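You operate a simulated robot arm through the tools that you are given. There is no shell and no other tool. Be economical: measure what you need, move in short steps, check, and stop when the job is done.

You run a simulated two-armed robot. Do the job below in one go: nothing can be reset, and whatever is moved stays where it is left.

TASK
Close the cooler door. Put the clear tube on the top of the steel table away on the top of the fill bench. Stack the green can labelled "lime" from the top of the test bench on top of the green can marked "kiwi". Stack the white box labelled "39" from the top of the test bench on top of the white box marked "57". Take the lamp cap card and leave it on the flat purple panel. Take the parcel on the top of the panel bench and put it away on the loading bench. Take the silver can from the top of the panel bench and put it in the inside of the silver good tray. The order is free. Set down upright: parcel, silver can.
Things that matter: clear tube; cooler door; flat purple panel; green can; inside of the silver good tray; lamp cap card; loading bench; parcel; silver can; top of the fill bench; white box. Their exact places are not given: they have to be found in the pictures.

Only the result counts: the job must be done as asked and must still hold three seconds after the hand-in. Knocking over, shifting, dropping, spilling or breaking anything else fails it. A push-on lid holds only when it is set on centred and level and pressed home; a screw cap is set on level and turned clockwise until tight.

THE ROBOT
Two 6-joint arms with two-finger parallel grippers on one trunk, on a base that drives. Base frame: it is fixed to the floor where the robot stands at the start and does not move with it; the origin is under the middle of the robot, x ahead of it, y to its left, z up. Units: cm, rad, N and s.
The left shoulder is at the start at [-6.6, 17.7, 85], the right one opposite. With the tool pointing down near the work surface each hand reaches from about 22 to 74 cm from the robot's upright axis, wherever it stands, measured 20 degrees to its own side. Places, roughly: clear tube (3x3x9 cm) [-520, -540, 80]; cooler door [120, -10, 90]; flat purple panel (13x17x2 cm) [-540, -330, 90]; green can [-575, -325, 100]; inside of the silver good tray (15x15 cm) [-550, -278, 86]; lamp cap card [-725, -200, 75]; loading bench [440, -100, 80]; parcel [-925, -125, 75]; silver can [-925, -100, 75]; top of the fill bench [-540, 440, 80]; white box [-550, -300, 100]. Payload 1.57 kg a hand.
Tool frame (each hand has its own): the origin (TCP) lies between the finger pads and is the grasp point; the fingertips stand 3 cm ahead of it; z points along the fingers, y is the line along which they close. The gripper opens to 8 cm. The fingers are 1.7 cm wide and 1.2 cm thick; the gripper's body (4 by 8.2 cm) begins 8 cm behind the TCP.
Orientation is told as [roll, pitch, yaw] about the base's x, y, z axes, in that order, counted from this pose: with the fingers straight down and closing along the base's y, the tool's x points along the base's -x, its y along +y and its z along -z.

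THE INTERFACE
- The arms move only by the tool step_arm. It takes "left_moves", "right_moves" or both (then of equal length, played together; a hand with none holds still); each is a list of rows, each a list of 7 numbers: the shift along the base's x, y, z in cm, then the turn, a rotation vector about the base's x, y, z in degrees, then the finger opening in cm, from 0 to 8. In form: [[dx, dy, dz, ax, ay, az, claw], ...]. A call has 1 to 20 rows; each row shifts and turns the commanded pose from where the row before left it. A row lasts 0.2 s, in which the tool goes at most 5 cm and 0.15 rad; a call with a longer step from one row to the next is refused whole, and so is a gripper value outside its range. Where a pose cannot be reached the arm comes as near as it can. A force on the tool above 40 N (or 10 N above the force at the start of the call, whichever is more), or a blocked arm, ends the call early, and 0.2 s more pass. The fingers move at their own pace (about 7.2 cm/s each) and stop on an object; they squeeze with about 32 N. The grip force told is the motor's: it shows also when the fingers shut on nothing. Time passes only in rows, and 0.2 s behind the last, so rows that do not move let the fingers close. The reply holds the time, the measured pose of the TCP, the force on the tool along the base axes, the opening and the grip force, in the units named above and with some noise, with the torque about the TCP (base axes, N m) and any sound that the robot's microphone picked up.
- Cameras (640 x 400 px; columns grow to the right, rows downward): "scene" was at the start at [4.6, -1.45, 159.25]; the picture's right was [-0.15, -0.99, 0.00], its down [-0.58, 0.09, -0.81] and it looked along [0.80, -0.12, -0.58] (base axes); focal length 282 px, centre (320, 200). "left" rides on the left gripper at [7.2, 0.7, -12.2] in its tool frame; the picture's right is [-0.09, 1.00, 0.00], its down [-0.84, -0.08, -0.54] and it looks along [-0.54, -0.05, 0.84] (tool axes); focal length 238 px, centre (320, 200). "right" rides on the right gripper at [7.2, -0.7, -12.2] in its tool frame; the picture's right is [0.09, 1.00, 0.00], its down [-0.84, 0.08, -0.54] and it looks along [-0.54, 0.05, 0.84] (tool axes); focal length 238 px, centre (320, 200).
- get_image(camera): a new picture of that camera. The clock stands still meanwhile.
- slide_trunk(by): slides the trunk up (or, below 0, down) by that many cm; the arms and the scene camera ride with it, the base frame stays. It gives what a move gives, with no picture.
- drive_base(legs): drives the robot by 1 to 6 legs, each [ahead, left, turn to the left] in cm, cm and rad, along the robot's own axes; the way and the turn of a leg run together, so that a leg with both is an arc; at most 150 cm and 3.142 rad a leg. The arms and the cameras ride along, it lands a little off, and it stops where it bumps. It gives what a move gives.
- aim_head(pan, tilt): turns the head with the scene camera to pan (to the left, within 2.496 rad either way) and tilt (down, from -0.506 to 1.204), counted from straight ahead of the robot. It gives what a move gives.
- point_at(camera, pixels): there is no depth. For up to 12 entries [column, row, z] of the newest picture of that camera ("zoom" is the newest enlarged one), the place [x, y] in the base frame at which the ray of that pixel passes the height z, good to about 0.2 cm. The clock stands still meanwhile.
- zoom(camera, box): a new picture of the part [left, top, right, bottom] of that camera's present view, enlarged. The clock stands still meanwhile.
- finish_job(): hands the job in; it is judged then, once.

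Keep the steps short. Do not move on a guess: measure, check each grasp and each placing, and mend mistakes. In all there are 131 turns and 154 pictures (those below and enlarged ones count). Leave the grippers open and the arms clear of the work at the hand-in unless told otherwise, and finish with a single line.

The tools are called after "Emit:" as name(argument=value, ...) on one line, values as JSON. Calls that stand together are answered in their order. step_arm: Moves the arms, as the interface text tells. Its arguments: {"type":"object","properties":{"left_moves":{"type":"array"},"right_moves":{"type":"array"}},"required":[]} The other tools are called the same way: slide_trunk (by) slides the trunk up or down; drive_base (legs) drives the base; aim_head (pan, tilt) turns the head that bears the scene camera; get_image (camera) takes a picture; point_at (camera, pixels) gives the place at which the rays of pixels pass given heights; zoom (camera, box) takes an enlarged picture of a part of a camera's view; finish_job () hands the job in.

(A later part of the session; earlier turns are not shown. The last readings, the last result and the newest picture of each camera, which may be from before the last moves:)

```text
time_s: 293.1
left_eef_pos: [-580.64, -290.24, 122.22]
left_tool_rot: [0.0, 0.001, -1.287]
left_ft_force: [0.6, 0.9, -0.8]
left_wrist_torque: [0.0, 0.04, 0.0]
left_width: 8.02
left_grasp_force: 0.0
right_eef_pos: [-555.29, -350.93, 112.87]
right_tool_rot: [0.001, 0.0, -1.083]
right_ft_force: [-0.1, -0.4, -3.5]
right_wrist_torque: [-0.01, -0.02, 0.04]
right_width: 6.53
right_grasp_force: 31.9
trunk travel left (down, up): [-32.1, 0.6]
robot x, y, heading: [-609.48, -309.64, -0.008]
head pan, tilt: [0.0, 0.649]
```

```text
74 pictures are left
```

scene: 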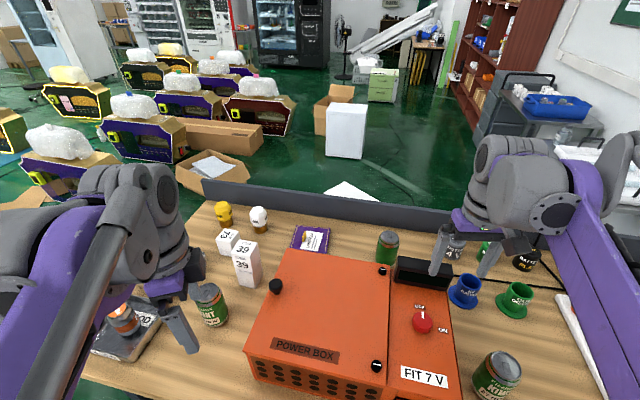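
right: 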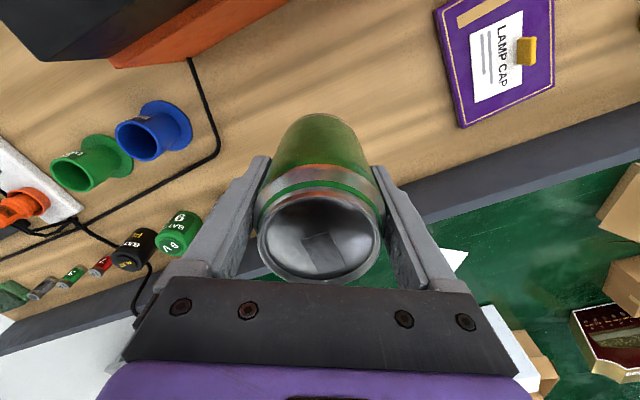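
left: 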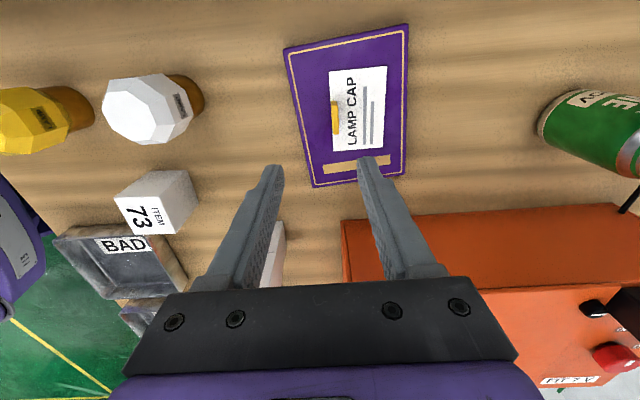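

LIME is held at 6.5 cm. I raise it clear of the display and carry it over to KIWI.

Emit:
step_arm(right_moves=[[-0.5, 2, 2.5, 0, 0, 0, 0], [-0.5, 2, 2.5, 0, 0, 0, 0], [-1, 0, 2.5, 0, 0, 0, 0], [-3.62, -0.96, 0.5, 0, 0, 0, 0], [-3.62, -0.96, 0, 0, 0, 0, 0], [-3.62, -0.96, 0, 0, 0, 0, 0], [-3.62, -0.96, 0, 0, 0, 0, 0], [-3.62, -0.96, 0, 0, 0, 0, 0], [-3.62, -0.96, 0, 0, 0, 0, 0], [-3.62, -0.96, 0, 0, 0, 0, 0], [-3.62, -0.96, 0, 0, 0, 0, 0], [-3.62, -0.96, 0, 0, 0, 0, 0], [-3.62, -0.96, 0, 0, 0, 0, 0]])

Emit:
aim_head(pan=-0.9, tilt=0.9)

Emit:
get_image(camera="scene")

Emit:
get_image(camera="right")

```text
time_s: 295.9
left_eef_pos: [-580.67, -290.37, 122.21]
left_tool_rot: [-0.001, 0.002, -1.287]
left_ft_force: [-0.1, -0.3, -0.4]
left_wrist_torque: [0.02, -0.01, -0.01]
left_width: 8.01
left_grasp_force: 0.0
right_eef_pos: [-593.46, -356.7, 120.78]
right_tool_rot: [0.001, 0.002, -1.082]
right_ft_force: [-0.2, -0.6, -2.5]
right_wrist_torque: [-0.01, 0.0, 0.0]
right_width: 6.49
right_grasp_force: 31.7
trunk travel left (down, up): [-32.1, 0.6]
robot x, y, heading: [-609.36, -309.92, -0.005]
head pan, tilt: [0.0, 0.649]
```

```text
time_s: 297.1
left_eef_pos: [-580.68, -290.36, 122.22]
left_tool_rot: [0.001, 0.002, -1.287]
left_ft_force: [0.3, -0.2, -1.0]
left_wrist_torque: [0.01, -0.02, 0.01]
left_width: 7.98
left_grasp_force: 0.0
right_eef_pos: [-593.46, -356.73, 120.73]
right_tool_rot: [0.001, 0.001, -1.083]
right_ft_force: [-0.1, 0.2, -4.2]
right_wrist_torque: [0.01, 0.02, 0.01]
right_width: 6.5
right_grasp_force: 32.2
trunk travel left (down, up): [-32.1, 0.6]
robot x, y, heading: [-609.08, -310.06, -0.004]
head pan, tilt: [-0.901, 0.901]
```

```text
73 pictures are left
```

scene: 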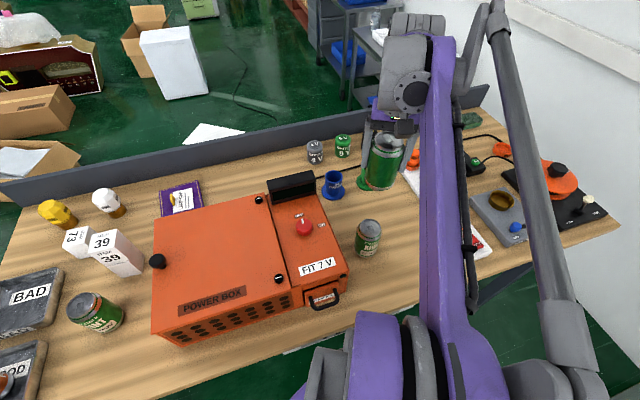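

```text
72 pictures are left
```

right: 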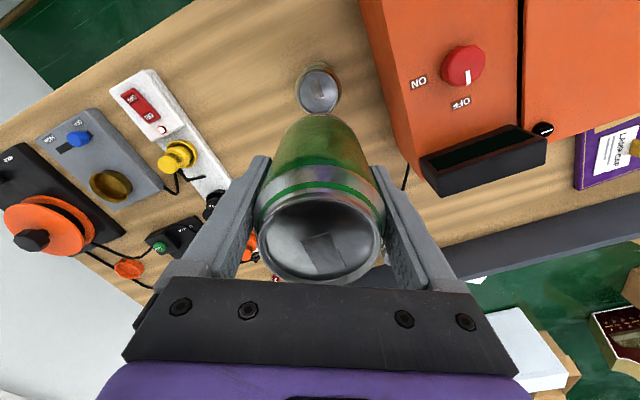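

I'll measure KIWI's top in both views: scene (369,229) and wrist (318,90).

Emit:
point_at(camera="right", pixels=[[318, 90, 97.2], [297, 90, 97.2], [340, 90, 97.2]])

Emit:
point_at(camera="scene", pixels=[[369, 228, 97.2], [357, 229, 97.2], [381, 229, 97.2], [368, 255, 85.2]])

Emit:
zoom(camera="scene", box=[310, 120, 450, 280])

```text
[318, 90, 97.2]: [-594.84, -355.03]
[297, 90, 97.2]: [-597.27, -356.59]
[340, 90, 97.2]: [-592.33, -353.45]
```

```text
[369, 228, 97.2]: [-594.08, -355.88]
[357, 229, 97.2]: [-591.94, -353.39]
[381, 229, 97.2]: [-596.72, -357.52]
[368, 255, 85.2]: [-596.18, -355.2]
```

```text
2.50 times, centred on (380, 200) of scene
```

zoom: 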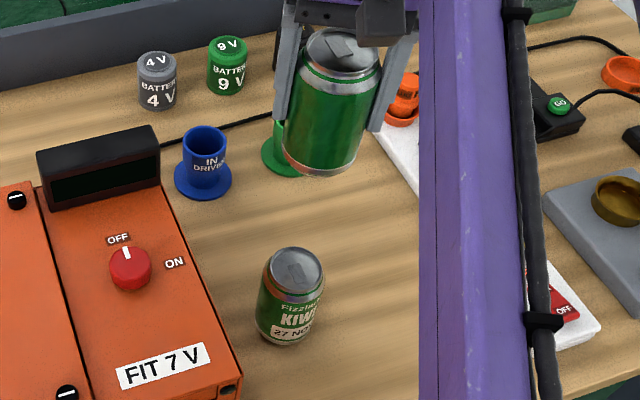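

KIWI's centre ≈ (-594.5,-355.6). I shift over it and lower to just above, then check.

Emit:
step_arm(right_moves=[[-1.2, 1.5, -2, 0, 0, 0, 0], [0, 0, -4, 0, 0, 0, 0], [0, 0, -4, 0, 0, 0, 0], [0, 0, -2.6, 0, 0, 0, 0], [0, 0, 0, 0, 0, 0, 0]])

Emit:
zoom(camera="scene", box=[310, 150, 430, 280])

Emit:
get_image(camera="right")

```text
time_s: 298.2
left_eef_pos: [-580.66, -290.13, 122.32]
left_tool_rot: [-0.001, 0.001, -1.287]
left_ft_force: [0.5, 0.4, 0.3]
left_wrist_torque: [0.01, 0.04, -0.02]
left_width: 8.0
left_grasp_force: 0.0
right_eef_pos: [-594.67, -355.34, 108.34]
right_tool_rot: [0.0, 0.001, -1.083]
right_ft_force: [0.0, 0.4, -4.1]
right_wrist_torque: [-0.01, 0.0, 0.03]
right_width: 6.52
right_grasp_force: 32.0
trunk travel left (down, up): [-32.1, 0.6]
robot x, y, heading: [-609.46, -309.66, -0.003]
head pan, tilt: [-0.901, 0.901]
```

```text
3.08 times, centred on (370, 215) of scene
```

zoom: 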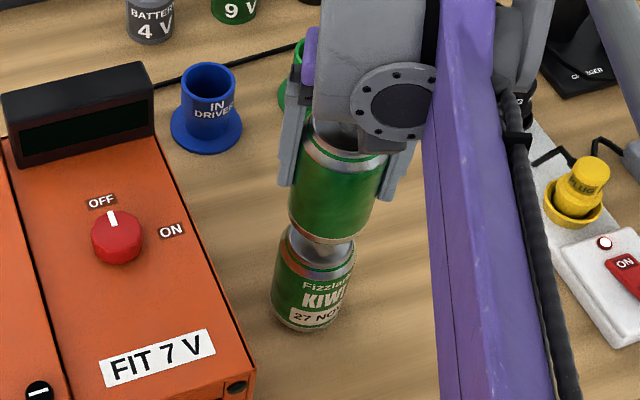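

```text
69 pictures are left
```

right: 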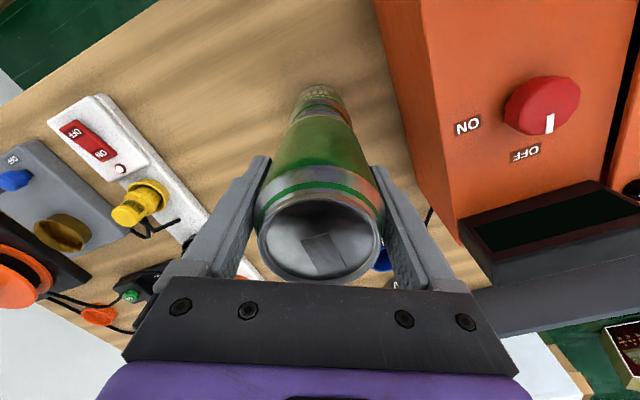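

I'll zoom in closely on the joint between the two cans.

Emit:
zoom(camera="scene", box=[335, 190, 405, 265])

```text
5.33 times, centred on (370, 228) of scene
```

zoom: 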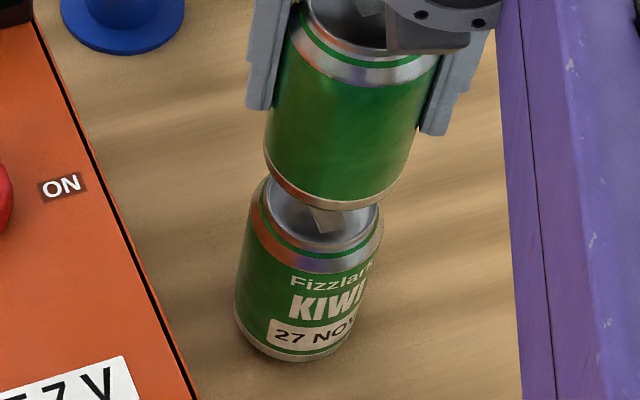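

Emit:
point_at(camera="zoom", pixels=[[321, 207, 97], [262, 185, 96.5], [383, 225, 96.5], [330, 178, 99.9], [265, 152, 100.5], [403, 185, 100.5], [330, 210, 99.9], [298, 361, 85.2], [235, 318, 85.5], [355, 340, 85.5]])

```text
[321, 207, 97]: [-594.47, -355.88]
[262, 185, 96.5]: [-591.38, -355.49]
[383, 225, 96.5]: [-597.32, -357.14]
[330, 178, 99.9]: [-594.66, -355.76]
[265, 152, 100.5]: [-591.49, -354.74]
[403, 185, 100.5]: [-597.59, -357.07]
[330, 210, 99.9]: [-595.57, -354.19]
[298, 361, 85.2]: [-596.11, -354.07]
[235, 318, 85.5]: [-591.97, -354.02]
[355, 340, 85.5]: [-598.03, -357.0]
```

The two axes agree within about 0.4 cm. I nudge by (-0.3, 0), lower to contact in small steps.

Emit:
step_arm(right_moves=[[-0.3, 0, -1.0, 0, 0, 0, 0], [0, 0, -0.6, 0, 0, 0, 0], [0, 0, -0.3, 0, 0, 0, 0], [0, 0, -0.3, 0, 0, 0, 0]])

Emit:
zoom(camera="scene", box=[335, 190, 405, 265])

```text
time_s: 299.2
left_eef_pos: [-580.64, -290.26, 122.11]
left_tool_rot: [0.0, 0.002, -1.286]
left_ft_force: [0.0, 0.6, -0.4]
left_wrist_torque: [-0.01, 0.02, -0.02]
left_width: 8.0
left_grasp_force: 0.0
right_eef_pos: [-595.06, -355.16, 106.07]
right_tool_rot: [0.0, -0.001, -1.083]
right_ft_force: [-0.3, 0.1, -2.4]
right_wrist_torque: [0.0, -0.04, 0.0]
right_width: 6.48
right_grasp_force: 32.0
trunk travel left (down, up): [-32.1, 0.6]
robot x, y, heading: [-609.49, -309.65, -0.009]
head pan, tilt: [-0.901, 0.901]
```

```text
5.33 times, centred on (370, 228) of scene
```

zoom: 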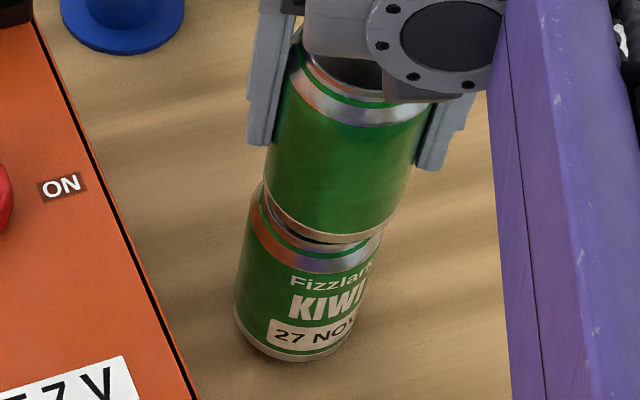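

The held can needs about 0.5 cm more to the picture's left, (+0.4,+0.3). I nudge and lower to contact.

Emit:
step_arm(right_moves=[[0.4, 0.3, 0, 0, 0, 0, 0], [0, 0, -0.3, 0, 0, 0, 0], [0, 0, -0.25, 0, 0, 0, 0]])

Emit:
zoom(camera="scene", box=[335, 190, 405, 265])

```text
time_s: 300.1
left_eef_pos: [-580.71, -290.09, 122.17]
left_tool_rot: [0.001, -0.001, -1.286]
left_ft_force: [1.1, -0.2, -0.2]
left_wrist_torque: [0.01, 0.03, -0.01]
left_width: 8.0
left_grasp_force: 0.0
right_eef_pos: [-594.69, -354.81, 105.61]
right_tool_rot: [0.001, -0.002, -1.083]
right_ft_force: [-0.9, 0.3, 26.8]
right_wrist_torque: [-0.2, 0.09, -0.17]
right_width: 6.52
right_grasp_force: 32.7
trunk travel left (down, up): [-32.1, 0.6]
robot x, y, heading: [-609.43, -310.04, -0.011]
head pan, tilt: [-0.901, 0.901]
```

```text
5.33 times, centred on (370, 228) of scene
```

zoom: 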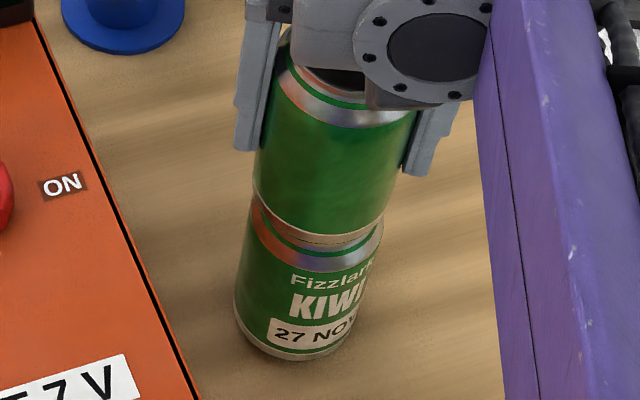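

Contact at 27 N and lined up. I relieve, open, and lift.

Emit:
step_arm(right_moves=[[0, 0, 0.25, 0, 0, 0, 6.5], [0, 0, 0, 0, 0, 0, 7.5], [0, 0, 0, 0, 0, 0, 8], [0, 0, 2, 0, 0, 0, 8], [0, 0, 4, 0, 0, 0, 8], [0, 0, 4, 0, 0, 0, 8], [0, 0, 4, 0, 0, 0, 8]])

Emit:
zoom(camera="scene", box=[320, 140, 440, 275])

Emit:
get_image(camera="right")

```text
time_s: 301.6
left_eef_pos: [-580.74, -290.26, 122.26]
left_tool_rot: [0.001, 0.001, -1.287]
left_ft_force: [0.4, 0.1, 0.5]
left_wrist_torque: [0.0, -0.01, 0.0]
left_width: 8.03
left_grasp_force: 0.0
right_eef_pos: [-594.48, -354.92, 119.67]
right_tool_rot: [0.0, -0.001, -1.084]
right_ft_force: [0.6, -0.2, 0.0]
right_wrist_torque: [-0.01, 0.0, -0.02]
right_width: 8.0
right_grasp_force: 0.2
trunk travel left (down, up): [-32.1, 0.6]
robot x, y, heading: [-609.39, -309.67, -0.003]
head pan, tilt: [-0.901, 0.901]
```

```text
2.96 times, centred on (380, 208) of scene
```

zoom: 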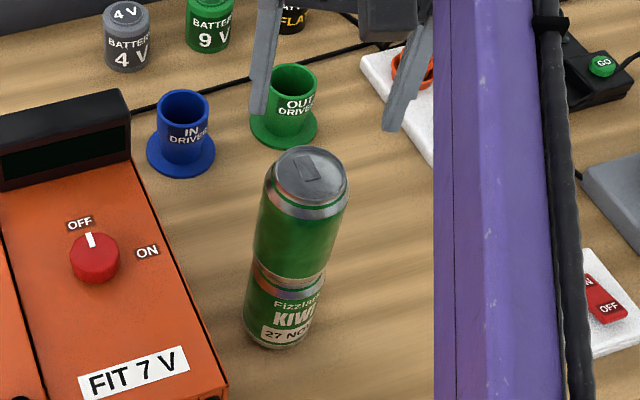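

```text
64 pictures are left
```

right: 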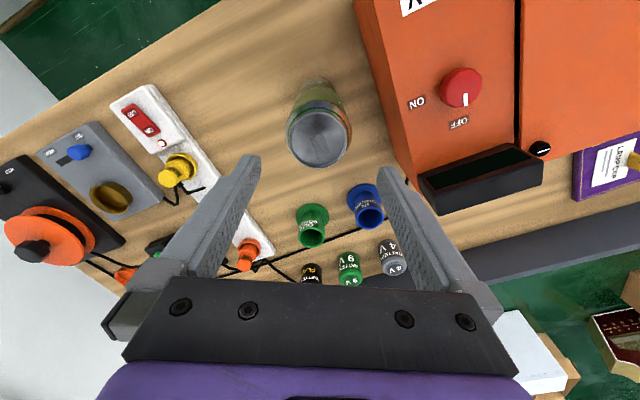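

Both cans stand aligned. Test bench work is done. I tuck the right arm, lower nothing, and drive round the north end to the steel table by the wall.

Emit:
step_arm(right_moves=[[2, 1.5, 1, 0, 0, 8.5, 8], [3, 2.5, 0, 0, 0, 8.5, 8], [3, 2.5, 0, 0, 0, 8.5, 8], [3, 2.5, 0, 0, 0, 8.5, 8], [3, 2.5, 0, 0, 0, 8.5, 8], [3, 2.5, 0, 0, 0, 8.5, 8], [3, 2.5, 0, 0, 0, 8.5, 8]])

Emit:
drive_base(legs=[[-29.2, 19.2, 0], [63.6, 75.5, 0], [85, -20, 0], [45, -95, 0], [-30, -85, 0], [0, 0, -1.6]])

Emit:
aim_head(pan=0, tilt=0.6)

Emit:
get_image(camera="scene")

```text
time_s: 303.2
left_eef_pos: [-580.55, -290.24, 122.29]
left_tool_rot: [0.0, 0.002, -1.286]
left_ft_force: [-0.7, 0.2, 0.8]
left_wrist_torque: [0.01, 0.01, -0.02]
left_width: 8.03
left_grasp_force: 0.1
right_eef_pos: [-574.4, -338.27, 120.64]
right_tool_rot: [0.0, 0.0, -0.043]
right_ft_force: [0.5, 0.3, -0.6]
right_wrist_torque: [-0.02, -0.01, 0.01]
right_width: 7.97
right_grasp_force: 0.1
trunk travel left (down, up): [-32.1, 0.6]
robot x, y, heading: [-608.84, -309.93, -0.005]
head pan, tilt: [-0.901, 0.901]
```

```text
time_s: 335.9
left_eef_pos: [-454.73, -441.41, 122.2]
left_tool_rot: [0.001, 0.002, -2.881]
left_ft_force: [-0.2, 0.3, 0.4]
left_wrist_torque: [-0.02, 0.03, 0.0]
left_width: 8.01
left_grasp_force: 0.0
right_eef_pos: [-503.03, -446.42, 120.64]
right_tool_rot: [0.0, 0.0, -1.638]
right_ft_force: [0.1, 0.4, 0.4]
right_wrist_torque: [-0.01, -0.01, -0.01]
right_width: 8.01
right_grasp_force: 0.1
trunk travel left (down, up): [-32.1, 0.6]
robot x, y, heading: [-473.53, -412.69, -1.598]
head pan, tilt: [-0.901, 0.901]
```

```text
time_s: 337.1
left_eef_pos: [-454.68, -441.4, 122.23]
left_tool_rot: [0.001, 0.002, -2.883]
left_ft_force: [-0.5, -0.1, -1.2]
left_wrist_torque: [0.01, -0.01, -0.02]
left_width: 7.98
left_grasp_force: 0.1
right_eef_pos: [-502.85, -446.41, 120.68]
right_tool_rot: [0.0, -0.002, -1.638]
right_ft_force: [-0.5, 0.0, 0.5]
right_wrist_torque: [-0.01, 0.03, 0.0]
right_width: 8.0
right_grasp_force: 0.1
trunk travel left (down, up): [-32.1, 0.6]
robot x, y, heading: [-473.81, -412.27, -1.598]
head pan, tilt: [0.0, 0.6]
```

```text
63 pictures are left
```

scene: 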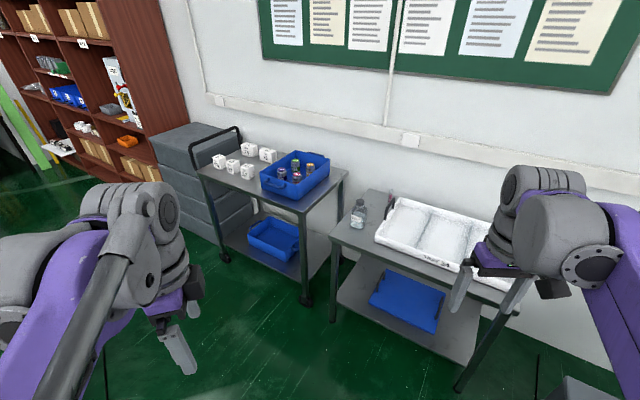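

The steel table with the white tray is at right; a bottle at (359,213) and something at (389,200). I'll zoom and measure.

Emit:
zoom(camera="scene", box=[320, 160, 500, 300])

Emit:
point_at(camera="scene", pixels=[[332, 240, 80], [360, 226, 80], [389, 210, 80], [376, 190, 80], [333, 320, 0], [520, 310, 80], [305, 300, 0], [460, 388, 0]])

```text
2.86 times, centred on (410, 230) of scene
```

zoom: 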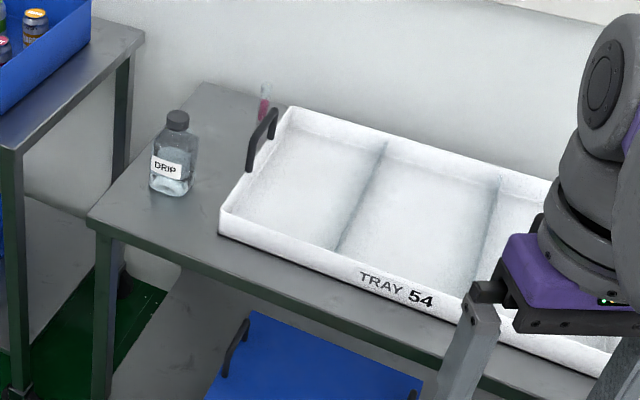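

```text
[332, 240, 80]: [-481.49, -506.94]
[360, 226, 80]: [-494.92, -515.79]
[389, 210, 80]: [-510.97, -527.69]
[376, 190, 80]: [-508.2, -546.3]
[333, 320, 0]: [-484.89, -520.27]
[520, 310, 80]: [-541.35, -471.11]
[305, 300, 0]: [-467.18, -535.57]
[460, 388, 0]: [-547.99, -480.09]
```

The clear tube stands at zoom (263,105), behind the tray handle, at about (-513,-534). I drive in front of the table.

Emit:
drive_base(legs=[[64, -2, 0], [0, 0, -0.35]])

Emit:
aim_head(pan=-0.2, tilt=0.75)

Emit:
get_image(camera="scene")

Emit:
get_image(camera="right")

```text
time_s: 341.7
left_eef_pos: [-470.13, -509.03, 122.33]
left_tool_rot: [0.001, 0.001, 3.043]
left_ft_force: [-0.4, 0.1, -0.9]
left_wrist_torque: [0.02, -0.01, -0.02]
left_width: 7.99
left_grasp_force: 0.1
right_eef_pos: [-517.05, -496.44, 120.61]
right_tool_rot: [0.0, 0.0, -2.0]
right_ft_force: [-0.7, -0.1, 0.5]
right_wrist_torque: [0.03, -0.02, -0.02]
right_width: 8.01
right_grasp_force: 0.0
trunk travel left (down, up): [-32.1, 0.6]
robot x, y, heading: [-477.31, -474.94, -1.957]
head pan, tilt: [0.0, 0.6]
```

```text
time_s: 342.4
left_eef_pos: [-470.17, -508.96, 122.15]
left_tool_rot: [-0.001, 0.002, 3.041]
left_ft_force: [-0.4, -0.1, -0.5]
left_wrist_torque: [0.0, -0.05, -0.02]
left_width: 8.02
left_grasp_force: 0.0
right_eef_pos: [-517.0, -496.55, 120.64]
right_tool_rot: [0.001, 0.0, -1.998]
right_ft_force: [-0.1, 0.3, -0.3]
right_wrist_torque: [-0.02, -0.01, 0.01]
right_width: 8.02
right_grasp_force: 0.1
trunk travel left (down, up): [-32.1, 0.6]
robot x, y, heading: [-477.53, -475.21, -1.954]
head pan, tilt: [-0.201, 0.75]
```

```text
61 pictures are left
```

scene: 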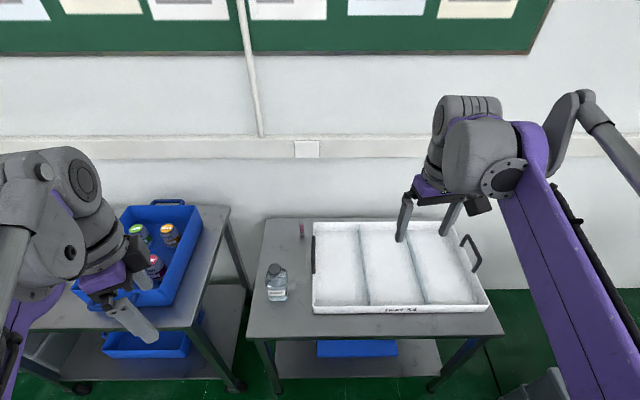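

```text
60 pictures are left
```

right: 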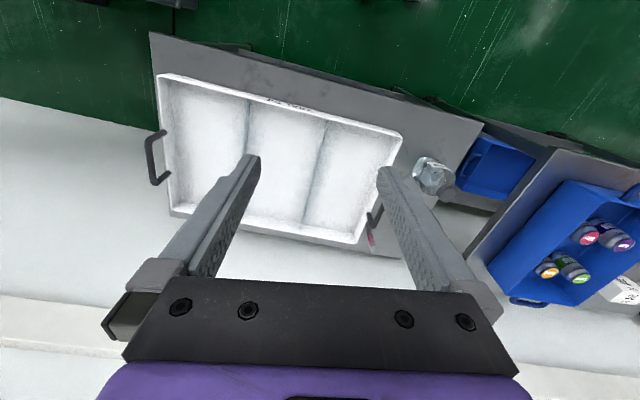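

The tube is at (302,230) in the scene and (371,242) in the wrist view. I'll zoom in and measure.

Emit:
zoom(camera="scene", box=[260, 205, 340, 310])

Emit:
point_at(camera="scene", pixels=[[302, 238, 80], [301, 222, 88], [265, 219, 80], [246, 339, 80], [504, 335, 80], [302, 238, 84], [504, 335, 84]])

Emit:
point_at(camera="right", pixels=[[371, 246, 80], [370, 233, 88], [150, 33, 80], [480, 122, 80], [150, 33, 84]])

```text
3.81 times, centred on (300, 258) of scene
```

zoom: 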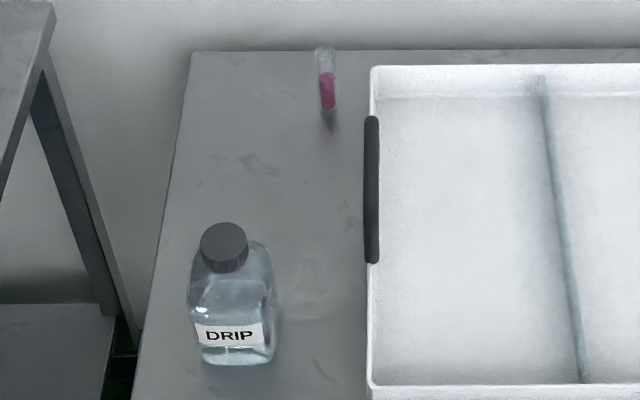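

```text
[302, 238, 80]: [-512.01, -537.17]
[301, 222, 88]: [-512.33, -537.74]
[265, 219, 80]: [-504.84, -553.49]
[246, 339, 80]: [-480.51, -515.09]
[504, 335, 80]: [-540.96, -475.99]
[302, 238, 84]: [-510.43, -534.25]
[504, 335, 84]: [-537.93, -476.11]
```

```text
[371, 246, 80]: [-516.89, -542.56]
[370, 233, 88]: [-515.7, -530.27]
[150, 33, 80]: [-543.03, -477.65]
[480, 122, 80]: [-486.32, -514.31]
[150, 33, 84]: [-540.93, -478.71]
```

I turn left and go a bit closer so the right hand reaches, then bring the hand near the tube for a close look.

Emit:
drive_base(legs=[[6, 0, 0], [0, 0, 0.4]])

Emit:
step_arm(right_moves=[[-1.0, -3.2, -3, 0, 0, -6.2, 5], [-1.0, -3.2, -3, 0, 0, -6.2, 5], [-1.0, -3.2, -3, 0, 0, -6.2, 5], [-1.0, -3.2, -3, 0, 0, -6.2, 5], [-1.0, -3.2, -2, 0, 0, -6.2, 5]])

Emit:
get_image(camera="right")

```text
time_s: 344.6
left_eef_pos: [-459.62, -508.73, 122.23]
left_tool_rot: [0.0, 0.001, -2.84]
left_ft_force: [-0.1, 0.2, 1.0]
left_wrist_torque: [0.02, 0.01, 0.0]
left_width: 7.98
left_grasp_force: 0.1
right_eef_pos: [-507.68, -515.61, 120.64]
right_tool_rot: [0.003, -0.001, -1.599]
right_ft_force: [-0.4, 0.0, -0.1]
right_wrist_torque: [-0.01, -0.01, 0.02]
right_width: 8.0
right_grasp_force: 0.0
trunk travel left (down, up): [-32.1, 0.6]
robot x, y, heading: [-479.5, -480.31, -1.557]
head pan, tilt: [-0.201, 0.75]
```

```text
time_s: 345.8
left_eef_pos: [-459.7, -508.83, 122.3]
left_tool_rot: [0.0, 0.003, -2.842]
left_ft_force: [-0.1, -0.1, 0.6]
left_wrist_torque: [0.02, -0.03, -0.03]
left_width: 7.97
left_grasp_force: 0.1
right_eef_pos: [-512.81, -531.9, 106.44]
right_tool_rot: [0.0, 0.0, -2.144]
right_ft_force: [0.0, 0.6, 0.0]
right_wrist_torque: [0.0, 0.02, -0.03]
right_width: 5.02
right_grasp_force: 0.0
trunk travel left (down, up): [-32.1, 0.6]
robot x, y, heading: [-479.74, -480.56, -1.561]
head pan, tilt: [-0.201, 0.75]
```

```text
58 pictures are left
```

right: 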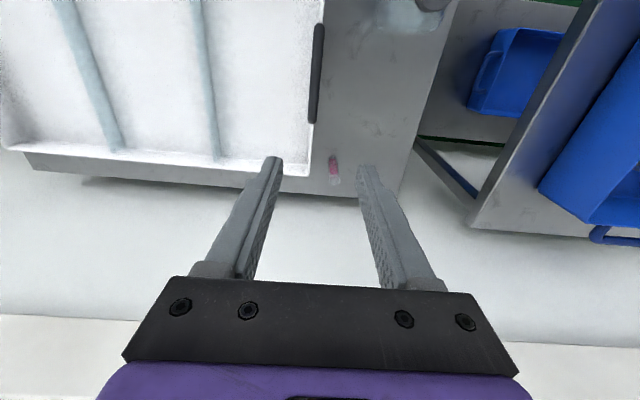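

The tube is at (333,170), nearly below the grasp point. I'll zoom in and measure.

Emit:
zoom(camera="right", box=[290, 130, 390, 200])

Emit:
point_at(camera="right", pixels=[[332, 158, 80], [336, 181, 87], [336, 181, 89], [332, 158, 78], [310, 172, 84], [406, 140, 79], [315, 100, 84]])

```text
5.71 times, centred on (340, 165) of right
```

zoom: 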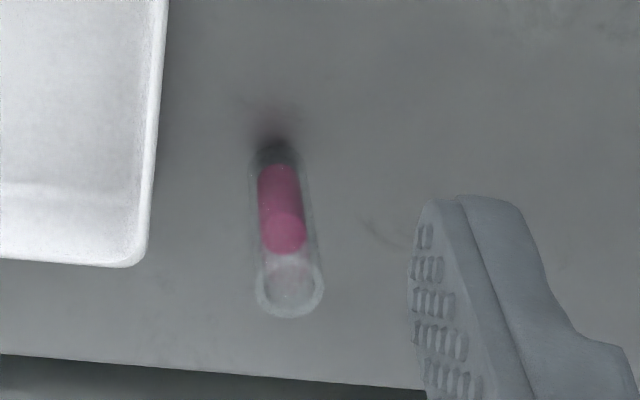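

```text
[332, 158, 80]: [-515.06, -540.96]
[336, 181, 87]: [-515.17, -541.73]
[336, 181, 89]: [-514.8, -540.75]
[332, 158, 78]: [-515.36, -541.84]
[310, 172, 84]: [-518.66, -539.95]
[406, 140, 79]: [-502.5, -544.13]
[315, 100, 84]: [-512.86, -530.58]
```

Cross-checking views, this table's top is really at z≈71.5, and the open tube holds liquid, so it must stay upright. It stands at (-516.3,-544.8), close to the tray's corner. I go 5 cm nearer, turn the hand 90° so the fingers close front-to-back, and come above it.

Emit:
drive_base(legs=[[5, 0, 0]])

Emit:
step_arm(right_moves=[[-0.3, -0.7, -0.5, 0, 0, 8.2, 5], [-0.3, -0.7, -0.5, 0, 0, 8.2, 5], [-0.3, -0.7, -0.5, 0, 0, 8.2, 5], [-0.3, -0.7, -1, 0, 0, 8.2, 5], [-0.3, -0.7, -1, 0, 0, 8.2, 5], [-0.3, -0.7, -1, 0, 0, 8.2, 5], [-0.3, -0.7, -1, 0, 0, 8.2, 5], [-0.3, -0.7, -1, 0, 0, 8.2, 5], [-0.3, -0.7, -1, 0, 0, 8.2, 5], [-0.3, -0.7, -1, 0, 0, 8.2, 5], [-0.5, -0.9, -2, 0, 0, 8.2, 5]])

Emit:
get_image(camera="right")

```text
time_s: 346.7
left_eef_pos: [-459.54, -513.24, 122.24]
left_tool_rot: [0.0, 0.002, -2.84]
left_ft_force: [0.0, 0.4, -0.6]
left_wrist_torque: [-0.02, -0.02, 0.0]
left_width: 8.0
left_grasp_force: 0.0
right_eef_pos: [-512.75, -536.39, 106.56]
right_tool_rot: [0.002, -0.001, -2.141]
right_ft_force: [0.4, -0.5, 0.2]
right_wrist_torque: [0.0, 0.02, -0.02]
right_width: 4.99
right_grasp_force: 0.0
trunk travel left (down, up): [-32.1, 0.6]
robot x, y, heading: [-479.89, -485.48, -1.561]
head pan, tilt: [-0.201, 0.75]
```

```text
time_s: 349.1
left_eef_pos: [-459.62, -513.71, 122.32]
left_tool_rot: [0.0, 0.003, -2.842]
left_ft_force: [0.4, 0.2, -0.4]
left_wrist_torque: [0.03, -0.02, 0.03]
left_width: 7.98
left_grasp_force: 0.1
right_eef_pos: [-516.42, -544.64, 96.04]
right_tool_rot: [0.001, -0.001, -0.564]
right_ft_force: [-0.2, -0.3, 0.0]
right_wrist_torque: [0.06, 0.0, -0.01]
right_width: 5.01
right_grasp_force: 0.1
trunk travel left (down, up): [-32.1, 0.6]
robot x, y, heading: [-479.7, -484.99, -1.562]
head pan, tilt: [-0.201, 0.75]
```

```text
56 pictures are left
```

right: 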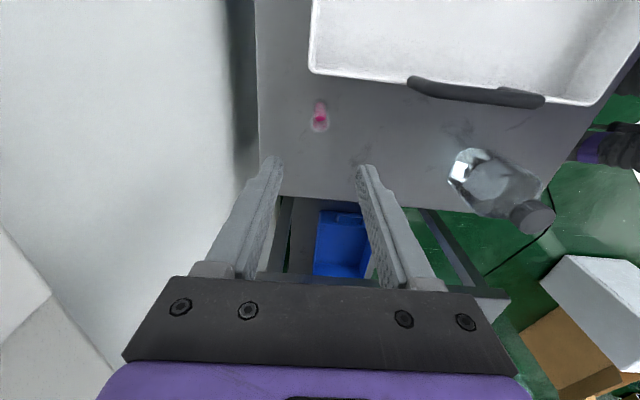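

The tube top at (319,122) is exactly where the grasp line runs. I go down to z≈77 and look before closing.

Emit:
step_arm(right_moves=[[0, 0, -4, 0, 0, 0, 5], [0, 0, -4, 0, 0, 0, 5], [0, 0, -4, 0, 0, 0, 5], [0, 0, -4, 0, 0, 0, 5], [0, 0, -2.5, 0, 0, 0, 5], [0, 0, 0, 0, 0, 0, 5]])

Emit:
get_image(camera="right")

```text
time_s: 350.5
left_eef_pos: [-459.59, -513.63, 122.32]
left_tool_rot: [-0.002, 0.002, -2.843]
left_ft_force: [0.1, -0.6, 0.4]
left_wrist_torque: [-0.02, 0.01, -0.01]
left_width: 7.98
left_grasp_force: 0.0
right_eef_pos: [-516.08, -544.51, 77.51]
right_tool_rot: [0.0, 0.0, -0.566]
right_ft_force: [-0.3, 0.1, 0.4]
right_wrist_torque: [0.01, -0.02, 0.01]
right_width: 5.02
right_grasp_force: 0.0
trunk travel left (down, up): [-32.1, 0.6]
robot x, y, heading: [-479.61, -485.19, -1.566]
head pan, tilt: [-0.201, 0.75]
```

```text
55 pictures are left
```

right: 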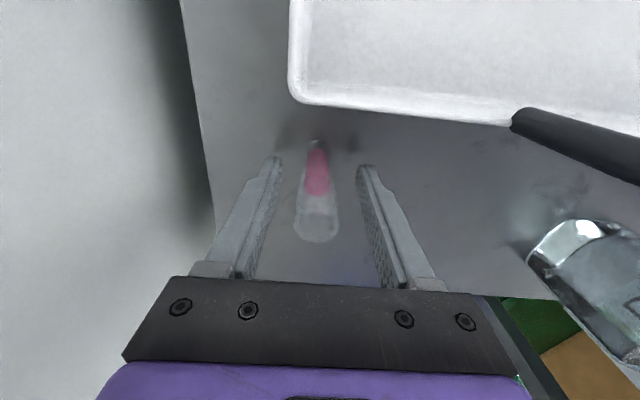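

The tube is between the pads. I close and lift gently.

Emit:
step_arm(right_moves=[[0, 0, 0, 0, 0, 0, 2.5], [0, 0, 0, 0, 0, 0, 1.5], [0, 0, 0, 0, 0, 0, 0], [0, 0, 0, 0, 0, 0, 0], [0, 0, 1.5, 0, 0, 0, 0], [0, 0, 3, 0, 0, 0, 0], [0, 0, 3, 0, 0, 0, 0], [0, 0, 3, 0, 0, 0, 0], [0, 0, 3, 0, 0, 0, 0], [0, 0, 3, 0, 0, 0, 0], [0, 0.5, 3, 0, 0, 0, 0]])

Emit:
get_image(camera="right")

```text
time_s: 352.9
left_eef_pos: [-459.48, -513.41, 122.43]
left_tool_rot: [0.001, 0.002, -2.842]
left_ft_force: [-0.6, -0.3, -0.4]
left_wrist_torque: [0.0, -0.02, -0.02]
left_width: 7.98
left_grasp_force: 0.0
right_eef_pos: [-516.27, -543.87, 97.22]
right_tool_rot: [-0.001, 0.001, -0.565]
right_ft_force: [-0.9, -0.7, -0.8]
right_wrist_torque: [0.0, 0.02, 0.01]
right_width: 2.03
right_grasp_force: 31.9
trunk travel left (down, up): [-32.1, 0.6]
robot x, y, heading: [-479.92, -485.08, -1.559]
head pan, tilt: [-0.201, 0.75]
```

```text
54 pictures are left
```

right: 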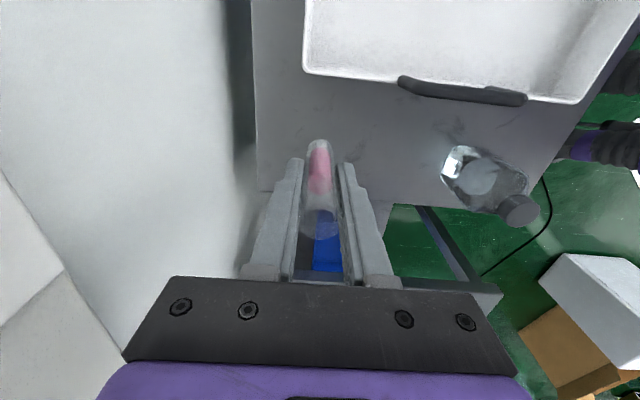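

The tube is held upright at 2.0 cm. I lift and tuck it, then drive back north and round to the panel bench for the parcel.

Emit:
step_arm(right_moves=[[0, 0.5, 3, 0, 0, 0, 0], [0.9, 3, 3, 0, 0, 0, 0], [0.9, 3.3, 3, 0, 0, 0, 0], [0.9, 3.3, 3, 0, 0, 0, 0], [0.9, 3.3, 3, 0, 0, 0, 0], [0.9, 3.3, 3, 0, 0, 0, 0], [0.9, 3.3, 3, 0, 0, 0, 0], [0.9, 3.3, 1, 0, 0, 0, 0]])

Emit:
drive_base(legs=[[-70, 5.6, 0], [-84.7, 31, 0], [-95.5, -44, 0], [-130.6, -53.7, 0], [-90.8, -74, 0], [-10.9, -80, 0]])

```text
time_s: 354.7
left_eef_pos: [-459.44, -513.36, 122.16]
left_tool_rot: [0.001, 0.001, -2.841]
left_ft_force: [0.1, -0.1, 0.5]
left_wrist_torque: [-0.03, 0.0, -0.01]
left_width: 7.99
left_grasp_force: 0.1
right_eef_pos: [-509.88, -520.46, 119.14]
right_tool_rot: [-0.001, -0.001, -0.567]
right_ft_force: [0.8, -0.2, -0.2]
right_wrist_torque: [0.01, 0.02, -0.01]
right_width: 2.02
right_grasp_force: 32.3
trunk travel left (down, up): [-32.1, 0.6]
robot x, y, heading: [-479.83, -485.18, -1.556]
head pan, tilt: [-0.201, 0.75]
```

```text
time_s: 387.8
left_eef_pos: [-670.06, -35.19, 122.23]
left_tool_rot: [0.001, 0.003, -2.839]
left_ft_force: [-0.7, -0.7, 0.0]
left_wrist_torque: [-0.01, -0.01, 0.02]
left_width: 7.99
left_grasp_force: 0.0
right_eef_pos: [-720.38, -42.44, 119.07]
right_tool_rot: [0.0, 0.001, -0.561]
right_ft_force: [-0.5, 0.8, -0.1]
right_wrist_torque: [0.0, 0.0, 0.01]
right_width: 2.0
right_grasp_force: 31.6
trunk travel left (down, up): [-32.1, 0.6]
robot x, y, heading: [-690.5, -7.21, -1.556]
head pan, tilt: [-0.201, 0.75]
```

On course. Now to the panel bench: diagonal, turn to face it, and move in.

Emit:
drive_base(legs=[[74.2, -78.4, 0], [74.2, -78.4, 0], [0, 0, -2.18], [33, 0, 0]])

Emit:
aim_head(pan=0.3, tilt=0.7)

Emit:
get_image(camera="scene")

Emit:
get_image(camera="left")

```text
time_s: 408.8
left_eef_pos: [-905.91, -141.9, 122.16]
left_tool_rot: [0.0, 0.001, 1.289]
left_ft_force: [-0.1, -0.3, -0.4]
left_wrist_torque: [0.0, -0.01, -0.02]
left_width: 7.99
left_grasp_force: 0.0
right_eef_pos: [-884.1, -95.92, 119.03]
right_tool_rot: [0.001, -0.001, -2.719]
right_ft_force: [0.0, 0.4, -0.6]
right_wrist_torque: [0.01, 0.01, 0.01]
right_width: 2.01
right_grasp_force: 32.4
trunk travel left (down, up): [-32.1, 0.6]
robot x, y, heading: [-871.17, -140.34, 2.569]
head pan, tilt: [-0.201, 0.75]
```

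```text
time_s: 409.8
left_eef_pos: [-905.92, -141.89, 122.32]
left_tool_rot: [0.0, 0.001, 1.288]
left_ft_force: [-0.4, 0.3, 0.3]
left_wrist_torque: [-0.01, -0.01, -0.01]
left_width: 7.99
left_grasp_force: 0.1
right_eef_pos: [-884.18, -95.91, 119.0]
right_tool_rot: [0.0, 0.0, -2.719]
right_ft_force: [1.1, -0.5, 0.1]
right_wrist_torque: [-0.01, 0.0, -0.01]
right_width: 1.97
right_grasp_force: 31.7
trunk travel left (down, up): [-32.1, 0.6]
robot x, y, heading: [-871.34, -140.58, 2.578]
head pan, tilt: [0.3, 0.7]
```

```text
53 pictures are left
```

scene: 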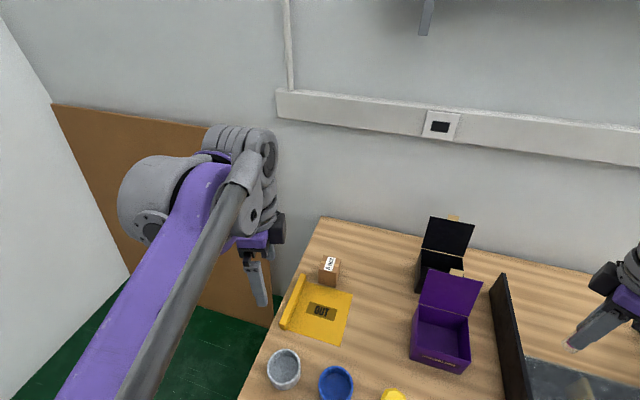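

```text
52 pictures are left
```

left: 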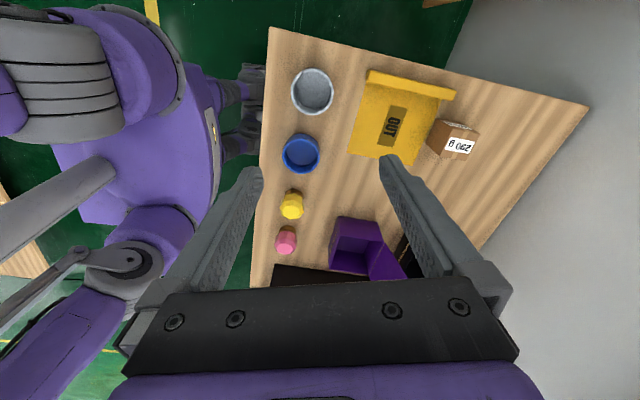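

The parcel is at (455,142) in the left wrist view. I bring the left hand above it.

Emit:
step_arm(left_moves=[[-3, 2.8, -2, 0, 0, 0, 8], [-3, 2.8, -2, 0, 0, 0, 8], [-3, 2.8, -2, 0, 0, 0, 8], [-3, 2.8, -2, 0, 0, 0, 8], [-3, 2.8, -2, 0, 0, 0, 8], [-3, 2.8, -2, 0, 0, 0, 8], [-2, 2, -2, 0, 0, 0, 8]])

Emit:
get_image(camera="left")

Emit:
point_at(camera="scene", pixels=[[331, 286, 80.4], [320, 284, 80.4], [339, 285, 80.4], [329, 259, 87]])

```text
time_s: 411.4
left_eef_pos: [-926.13, -123.05, 108.18]
left_tool_rot: [-0.003, 0.002, 1.287]
left_ft_force: [-0.3, -0.1, -0.6]
left_wrist_torque: [0.02, 0.0, 0.02]
left_width: 8.0
left_grasp_force: 0.1
right_eef_pos: [-884.14, -95.92, 118.92]
right_tool_rot: [0.001, -0.002, -2.718]
right_ft_force: [-0.8, 0.6, -0.1]
right_wrist_torque: [0.0, 0.01, 0.0]
right_width: 2.0
right_grasp_force: 31.8
trunk travel left (down, up): [-32.1, 0.6]
robot x, y, heading: [-871.02, -140.83, 2.571]
head pan, tilt: [0.3, 0.7]
```

```text
51 pictures are left
```

left: 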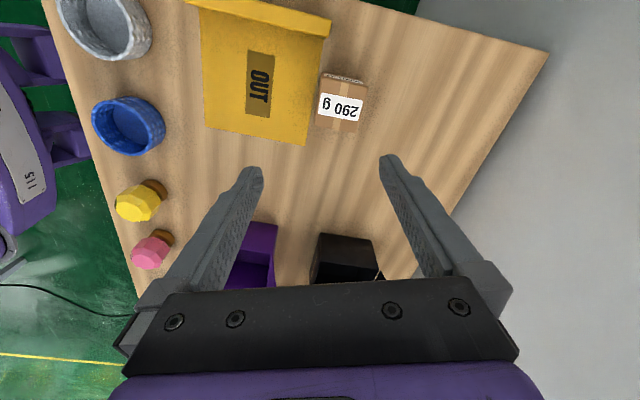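

```text
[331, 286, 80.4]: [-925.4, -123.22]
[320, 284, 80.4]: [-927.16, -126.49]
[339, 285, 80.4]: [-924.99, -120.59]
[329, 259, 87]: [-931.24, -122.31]
```

The parcel is squared up with the hand already. I'll zoom in and measure its top corners.

Emit:
zoom(camera="left", box=[290, 50, 400, 150])

Emit:
point_at(camera="left", pixels=[[317, 86, 87], [368, 91, 87], [361, 133, 87], [315, 126, 87], [341, 109, 87], [341, 109, 85], [324, 72, 80.4], [365, 80, 80.4]])

```text
4.00 times, centred on (345, 100) of left
```

zoom: 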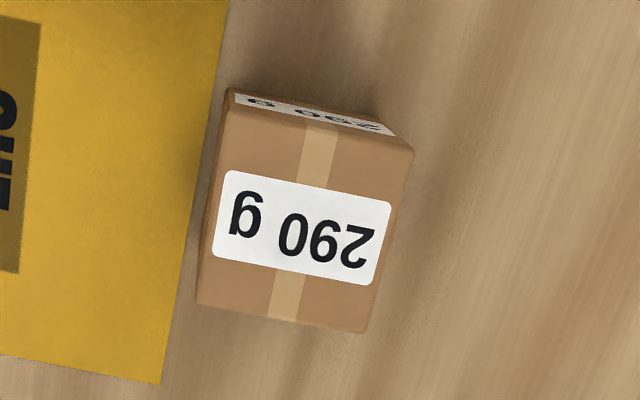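

```text
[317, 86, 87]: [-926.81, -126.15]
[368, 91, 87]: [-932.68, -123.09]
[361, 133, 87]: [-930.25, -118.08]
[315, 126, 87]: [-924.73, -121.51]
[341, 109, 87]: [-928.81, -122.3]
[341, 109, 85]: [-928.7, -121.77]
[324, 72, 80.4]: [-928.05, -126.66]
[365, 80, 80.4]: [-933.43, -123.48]
```

The yellow jig sits tight beside the parcel, so I turn the hand 80° to grip the free sides, and move over (-928.9,-122.6).

Emit:
step_arm(left_moves=[[-0.3, 0.05, 0, 0, 0, 8, 8], [-0.3, 0.05, 0, 0, 0, 8, 8], [-0.3, 0.05, 0, 0, 0, 8, 8], [-0.3, 0.05, 0, 0, 0, 8, 8], [-0.3, 0.05, 0, 0, 0, 8, 8], [-0.3, 0.05, 0, 0, 0, 8, 8], [-0.3, 0.05, -1, 0, 0, 8, 8], [-0.3, 0.05, -2, 0, 0, 8, 8], [-0.2, 0.0, -3, 0, 0, 8, 8], [-0.2, 0.0, -3, 0, 0, 8, 8], [0, 0, -2, 0, 0, 0, 8]])

Emit:
get_image(camera="left")

```text
time_s: 413.8
left_eef_pos: [-928.74, -122.67, 97.03]
left_tool_rot: [0.0, 0.001, 2.685]
left_ft_force: [-0.1, 0.4, -0.6]
left_wrist_torque: [0.03, 0.01, 0.0]
left_width: 8.01
left_grasp_force: 0.0
right_eef_pos: [-884.19, -96.03, 119.09]
right_tool_rot: [-0.001, 0.0, -2.718]
right_ft_force: [0.8, -0.6, -0.6]
right_wrist_torque: [-0.02, 0.0, 0.02]
right_width: 2.02
right_grasp_force: 32.3
trunk travel left (down, up): [-32.1, 0.6]
robot x, y, heading: [-870.84, -140.78, 2.569]
head pan, tilt: [0.3, 0.7]
```

```text
49 pictures are left
```

left: 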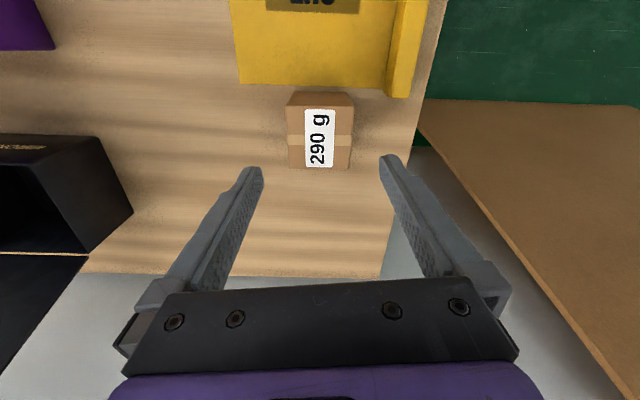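

Centred: parcel top at (320,137) as expected. I go down to z≈84.3, close and lift.

Emit:
step_arm(left_moves=[[0, 0, -4, 0, 0, 0, 8], [0, 0, -4, 0, 0, 0, 8], [0, 0, -3, 0, 0, 0, 8], [0, 0, -1.7, 0, 0, 0, 8], [0, 0, 0, 0, 0, 0, 0], [0, 0, 0, 0, 0, 0, 0], [0, 0, 0, 0, 0, 0, 0]])

Emit:
step_arm(left_moves=[[0, 0, 2, 0, 0, 0, 0], [0, 0, 4, 0, 0, 0, 0], [0, 0, 4, 0, 0, 0, 0], [0, 0, 4, 0, 0, 0, 0], [2, -1.5, 4, 0, 0, 0, 0], [2, -1.5, 4, 0, 0, 0, 0], [2, -1.5, 4, 0, 0, 0, 0], [3, -2.5, 3, 0, 0, 0, 0], [3, -2.5, 3, 0, 0, 0, 0], [3, -2.5, 2, 0, 0, 0, 0], [3, -2.5, 0, 0, 0, 0, 0]])

Emit:
get_image(camera="left")

```text
time_s: 415.4
left_eef_pos: [-928.7, -122.77, 84.41]
left_tool_rot: [0.0, 0.002, 2.685]
left_ft_force: [-0.7, 0.2, -0.7]
left_wrist_torque: [0.03, 0.01, 0.01]
left_width: 6.15
left_grasp_force: 32.2
right_eef_pos: [-884.07, -95.9, 119.08]
right_tool_rot: [0.002, 0.002, -2.719]
right_ft_force: [0.2, 1.1, 0.3]
right_wrist_torque: [0.0, -0.01, 0.01]
right_width: 2.0
right_grasp_force: 31.8
trunk travel left (down, up): [-32.1, 0.6]
robot x, y, heading: [-871.29, -140.78, 2.57]
head pan, tilt: [0.3, 0.7]
```

```text
time_s: 417.8
left_eef_pos: [-910.58, -137.28, 118.68]
left_tool_rot: [0.0, 0.004, 2.684]
left_ft_force: [0.0, 0.4, -3.2]
left_wrist_torque: [0.0, 0.06, 0.01]
left_width: 6.16
left_grasp_force: 32.0
right_eef_pos: [-884.01, -96.04, 119.06]
right_tool_rot: [0.0, -0.001, -2.72]
right_ft_force: [0.8, -0.4, 0.0]
right_wrist_torque: [-0.02, 0.0, 0.01]
right_width: 2.03
right_grasp_force: 31.6
trunk travel left (down, up): [-32.1, 0.6]
robot x, y, heading: [-871.32, -140.53, 2.567]
head pan, tilt: [0.3, 0.7]
```

```text
48 pictures are left
```

left: 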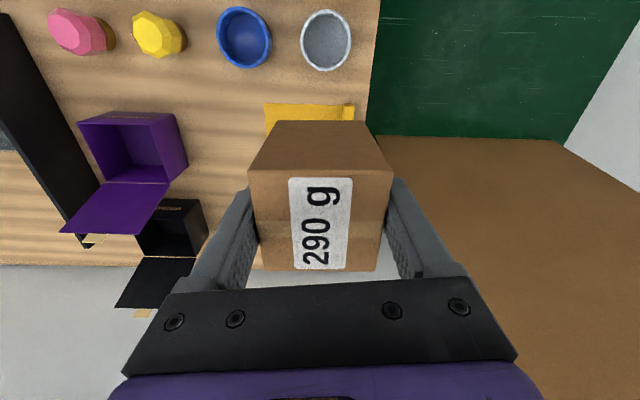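

Parcel held at 6.15 cm. Now to the fill bench near (-540,440): back out, along the aisle, then toward (-480,200).

Emit:
drive_base(legs=[[-32, 0, 0], [0, 0, -1.756], [105, 0, 0], [105, 0, 0], [0, 0, -0.238], [119, 0, 0]])

Emit:
drive_base(legs=[[0, 0, 0.286], [92, 0, 0], [80, 0, 0], [0, 0, 0.95]])

Emit:
aim_head(pan=0, tilt=0.45)

Emit:
get_image(camera="scene")

```text
time_s: 440.6
left_eef_pos: [-582.97, 94.94, 118.73]
left_tool_rot: [0.001, 0.002, 0.699]
left_ft_force: [0.8, 0.5, -3.0]
left_wrist_torque: [0.03, 0.02, -0.01]
left_width: 6.07
left_grasp_force: 32.4
right_eef_pos: [-555.98, 53.97, 119.15]
right_tool_rot: [-0.001, -0.001, 1.579]
right_ft_force: [0.5, -0.5, -0.5]
right_wrist_torque: [-0.01, 0.03, -0.03]
right_width: 2.02
right_grasp_force: 32.0
trunk travel left (down, up): [-32.1, 0.6]
robot x, y, heading: [-602.34, 60.06, 0.58]
head pan, tilt: [0.3, 0.7]
```

```text
time_s: 452.6
left_eef_pos: [-517.66, 220.55, 118.79]
left_tool_rot: [-0.001, 0.001, 1.922]
left_ft_force: [-0.1, 0.7, -3.1]
left_wrist_torque: [-0.03, 0.02, 0.02]
left_width: 6.06
left_grasp_force: 31.7
right_eef_pos: [-469.91, 231.86, 118.99]
right_tool_rot: [0.0, 0.001, 2.801]
right_ft_force: [-0.3, 0.4, -0.5]
right_wrist_torque: [0.04, -0.04, -0.01]
right_width: 2.0
right_grasp_force: 32.2
trunk travel left (down, up): [-32.1, 0.6]
robot x, y, heading: [-491.67, 190.9, 1.806]
head pan, tilt: [0.3, 0.7]
```

```text
time_s: 453.4
left_eef_pos: [-517.74, 220.46, 118.79]
left_tool_rot: [0.001, 0.003, 1.921]
left_ft_force: [0.2, -0.3, -3.4]
left_wrist_torque: [-0.03, 0.02, 0.02]
left_width: 6.04
left_grasp_force: 31.9
right_eef_pos: [-469.77, 231.8, 119.13]
right_tool_rot: [0.0, 0.001, 2.803]
right_ft_force: [0.2, -0.3, -0.7]
right_wrist_torque: [-0.02, -0.01, 0.03]
right_width: 2.0
right_grasp_force: 32.4
trunk travel left (down, up): [-32.1, 0.6]
robot x, y, heading: [-491.91, 190.59, 1.813]
head pan, tilt: [0.0, 0.45]
```

```text
47 pictures are left
```

scene: 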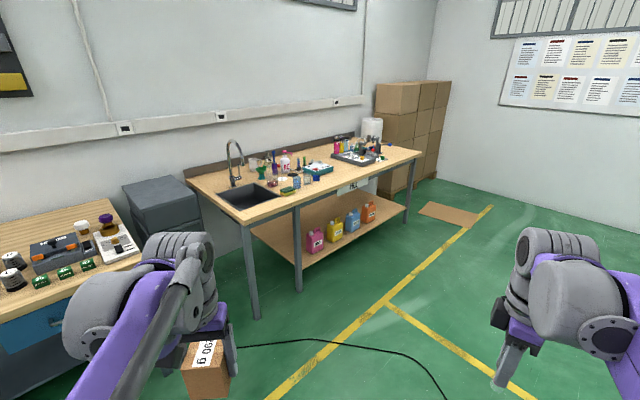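

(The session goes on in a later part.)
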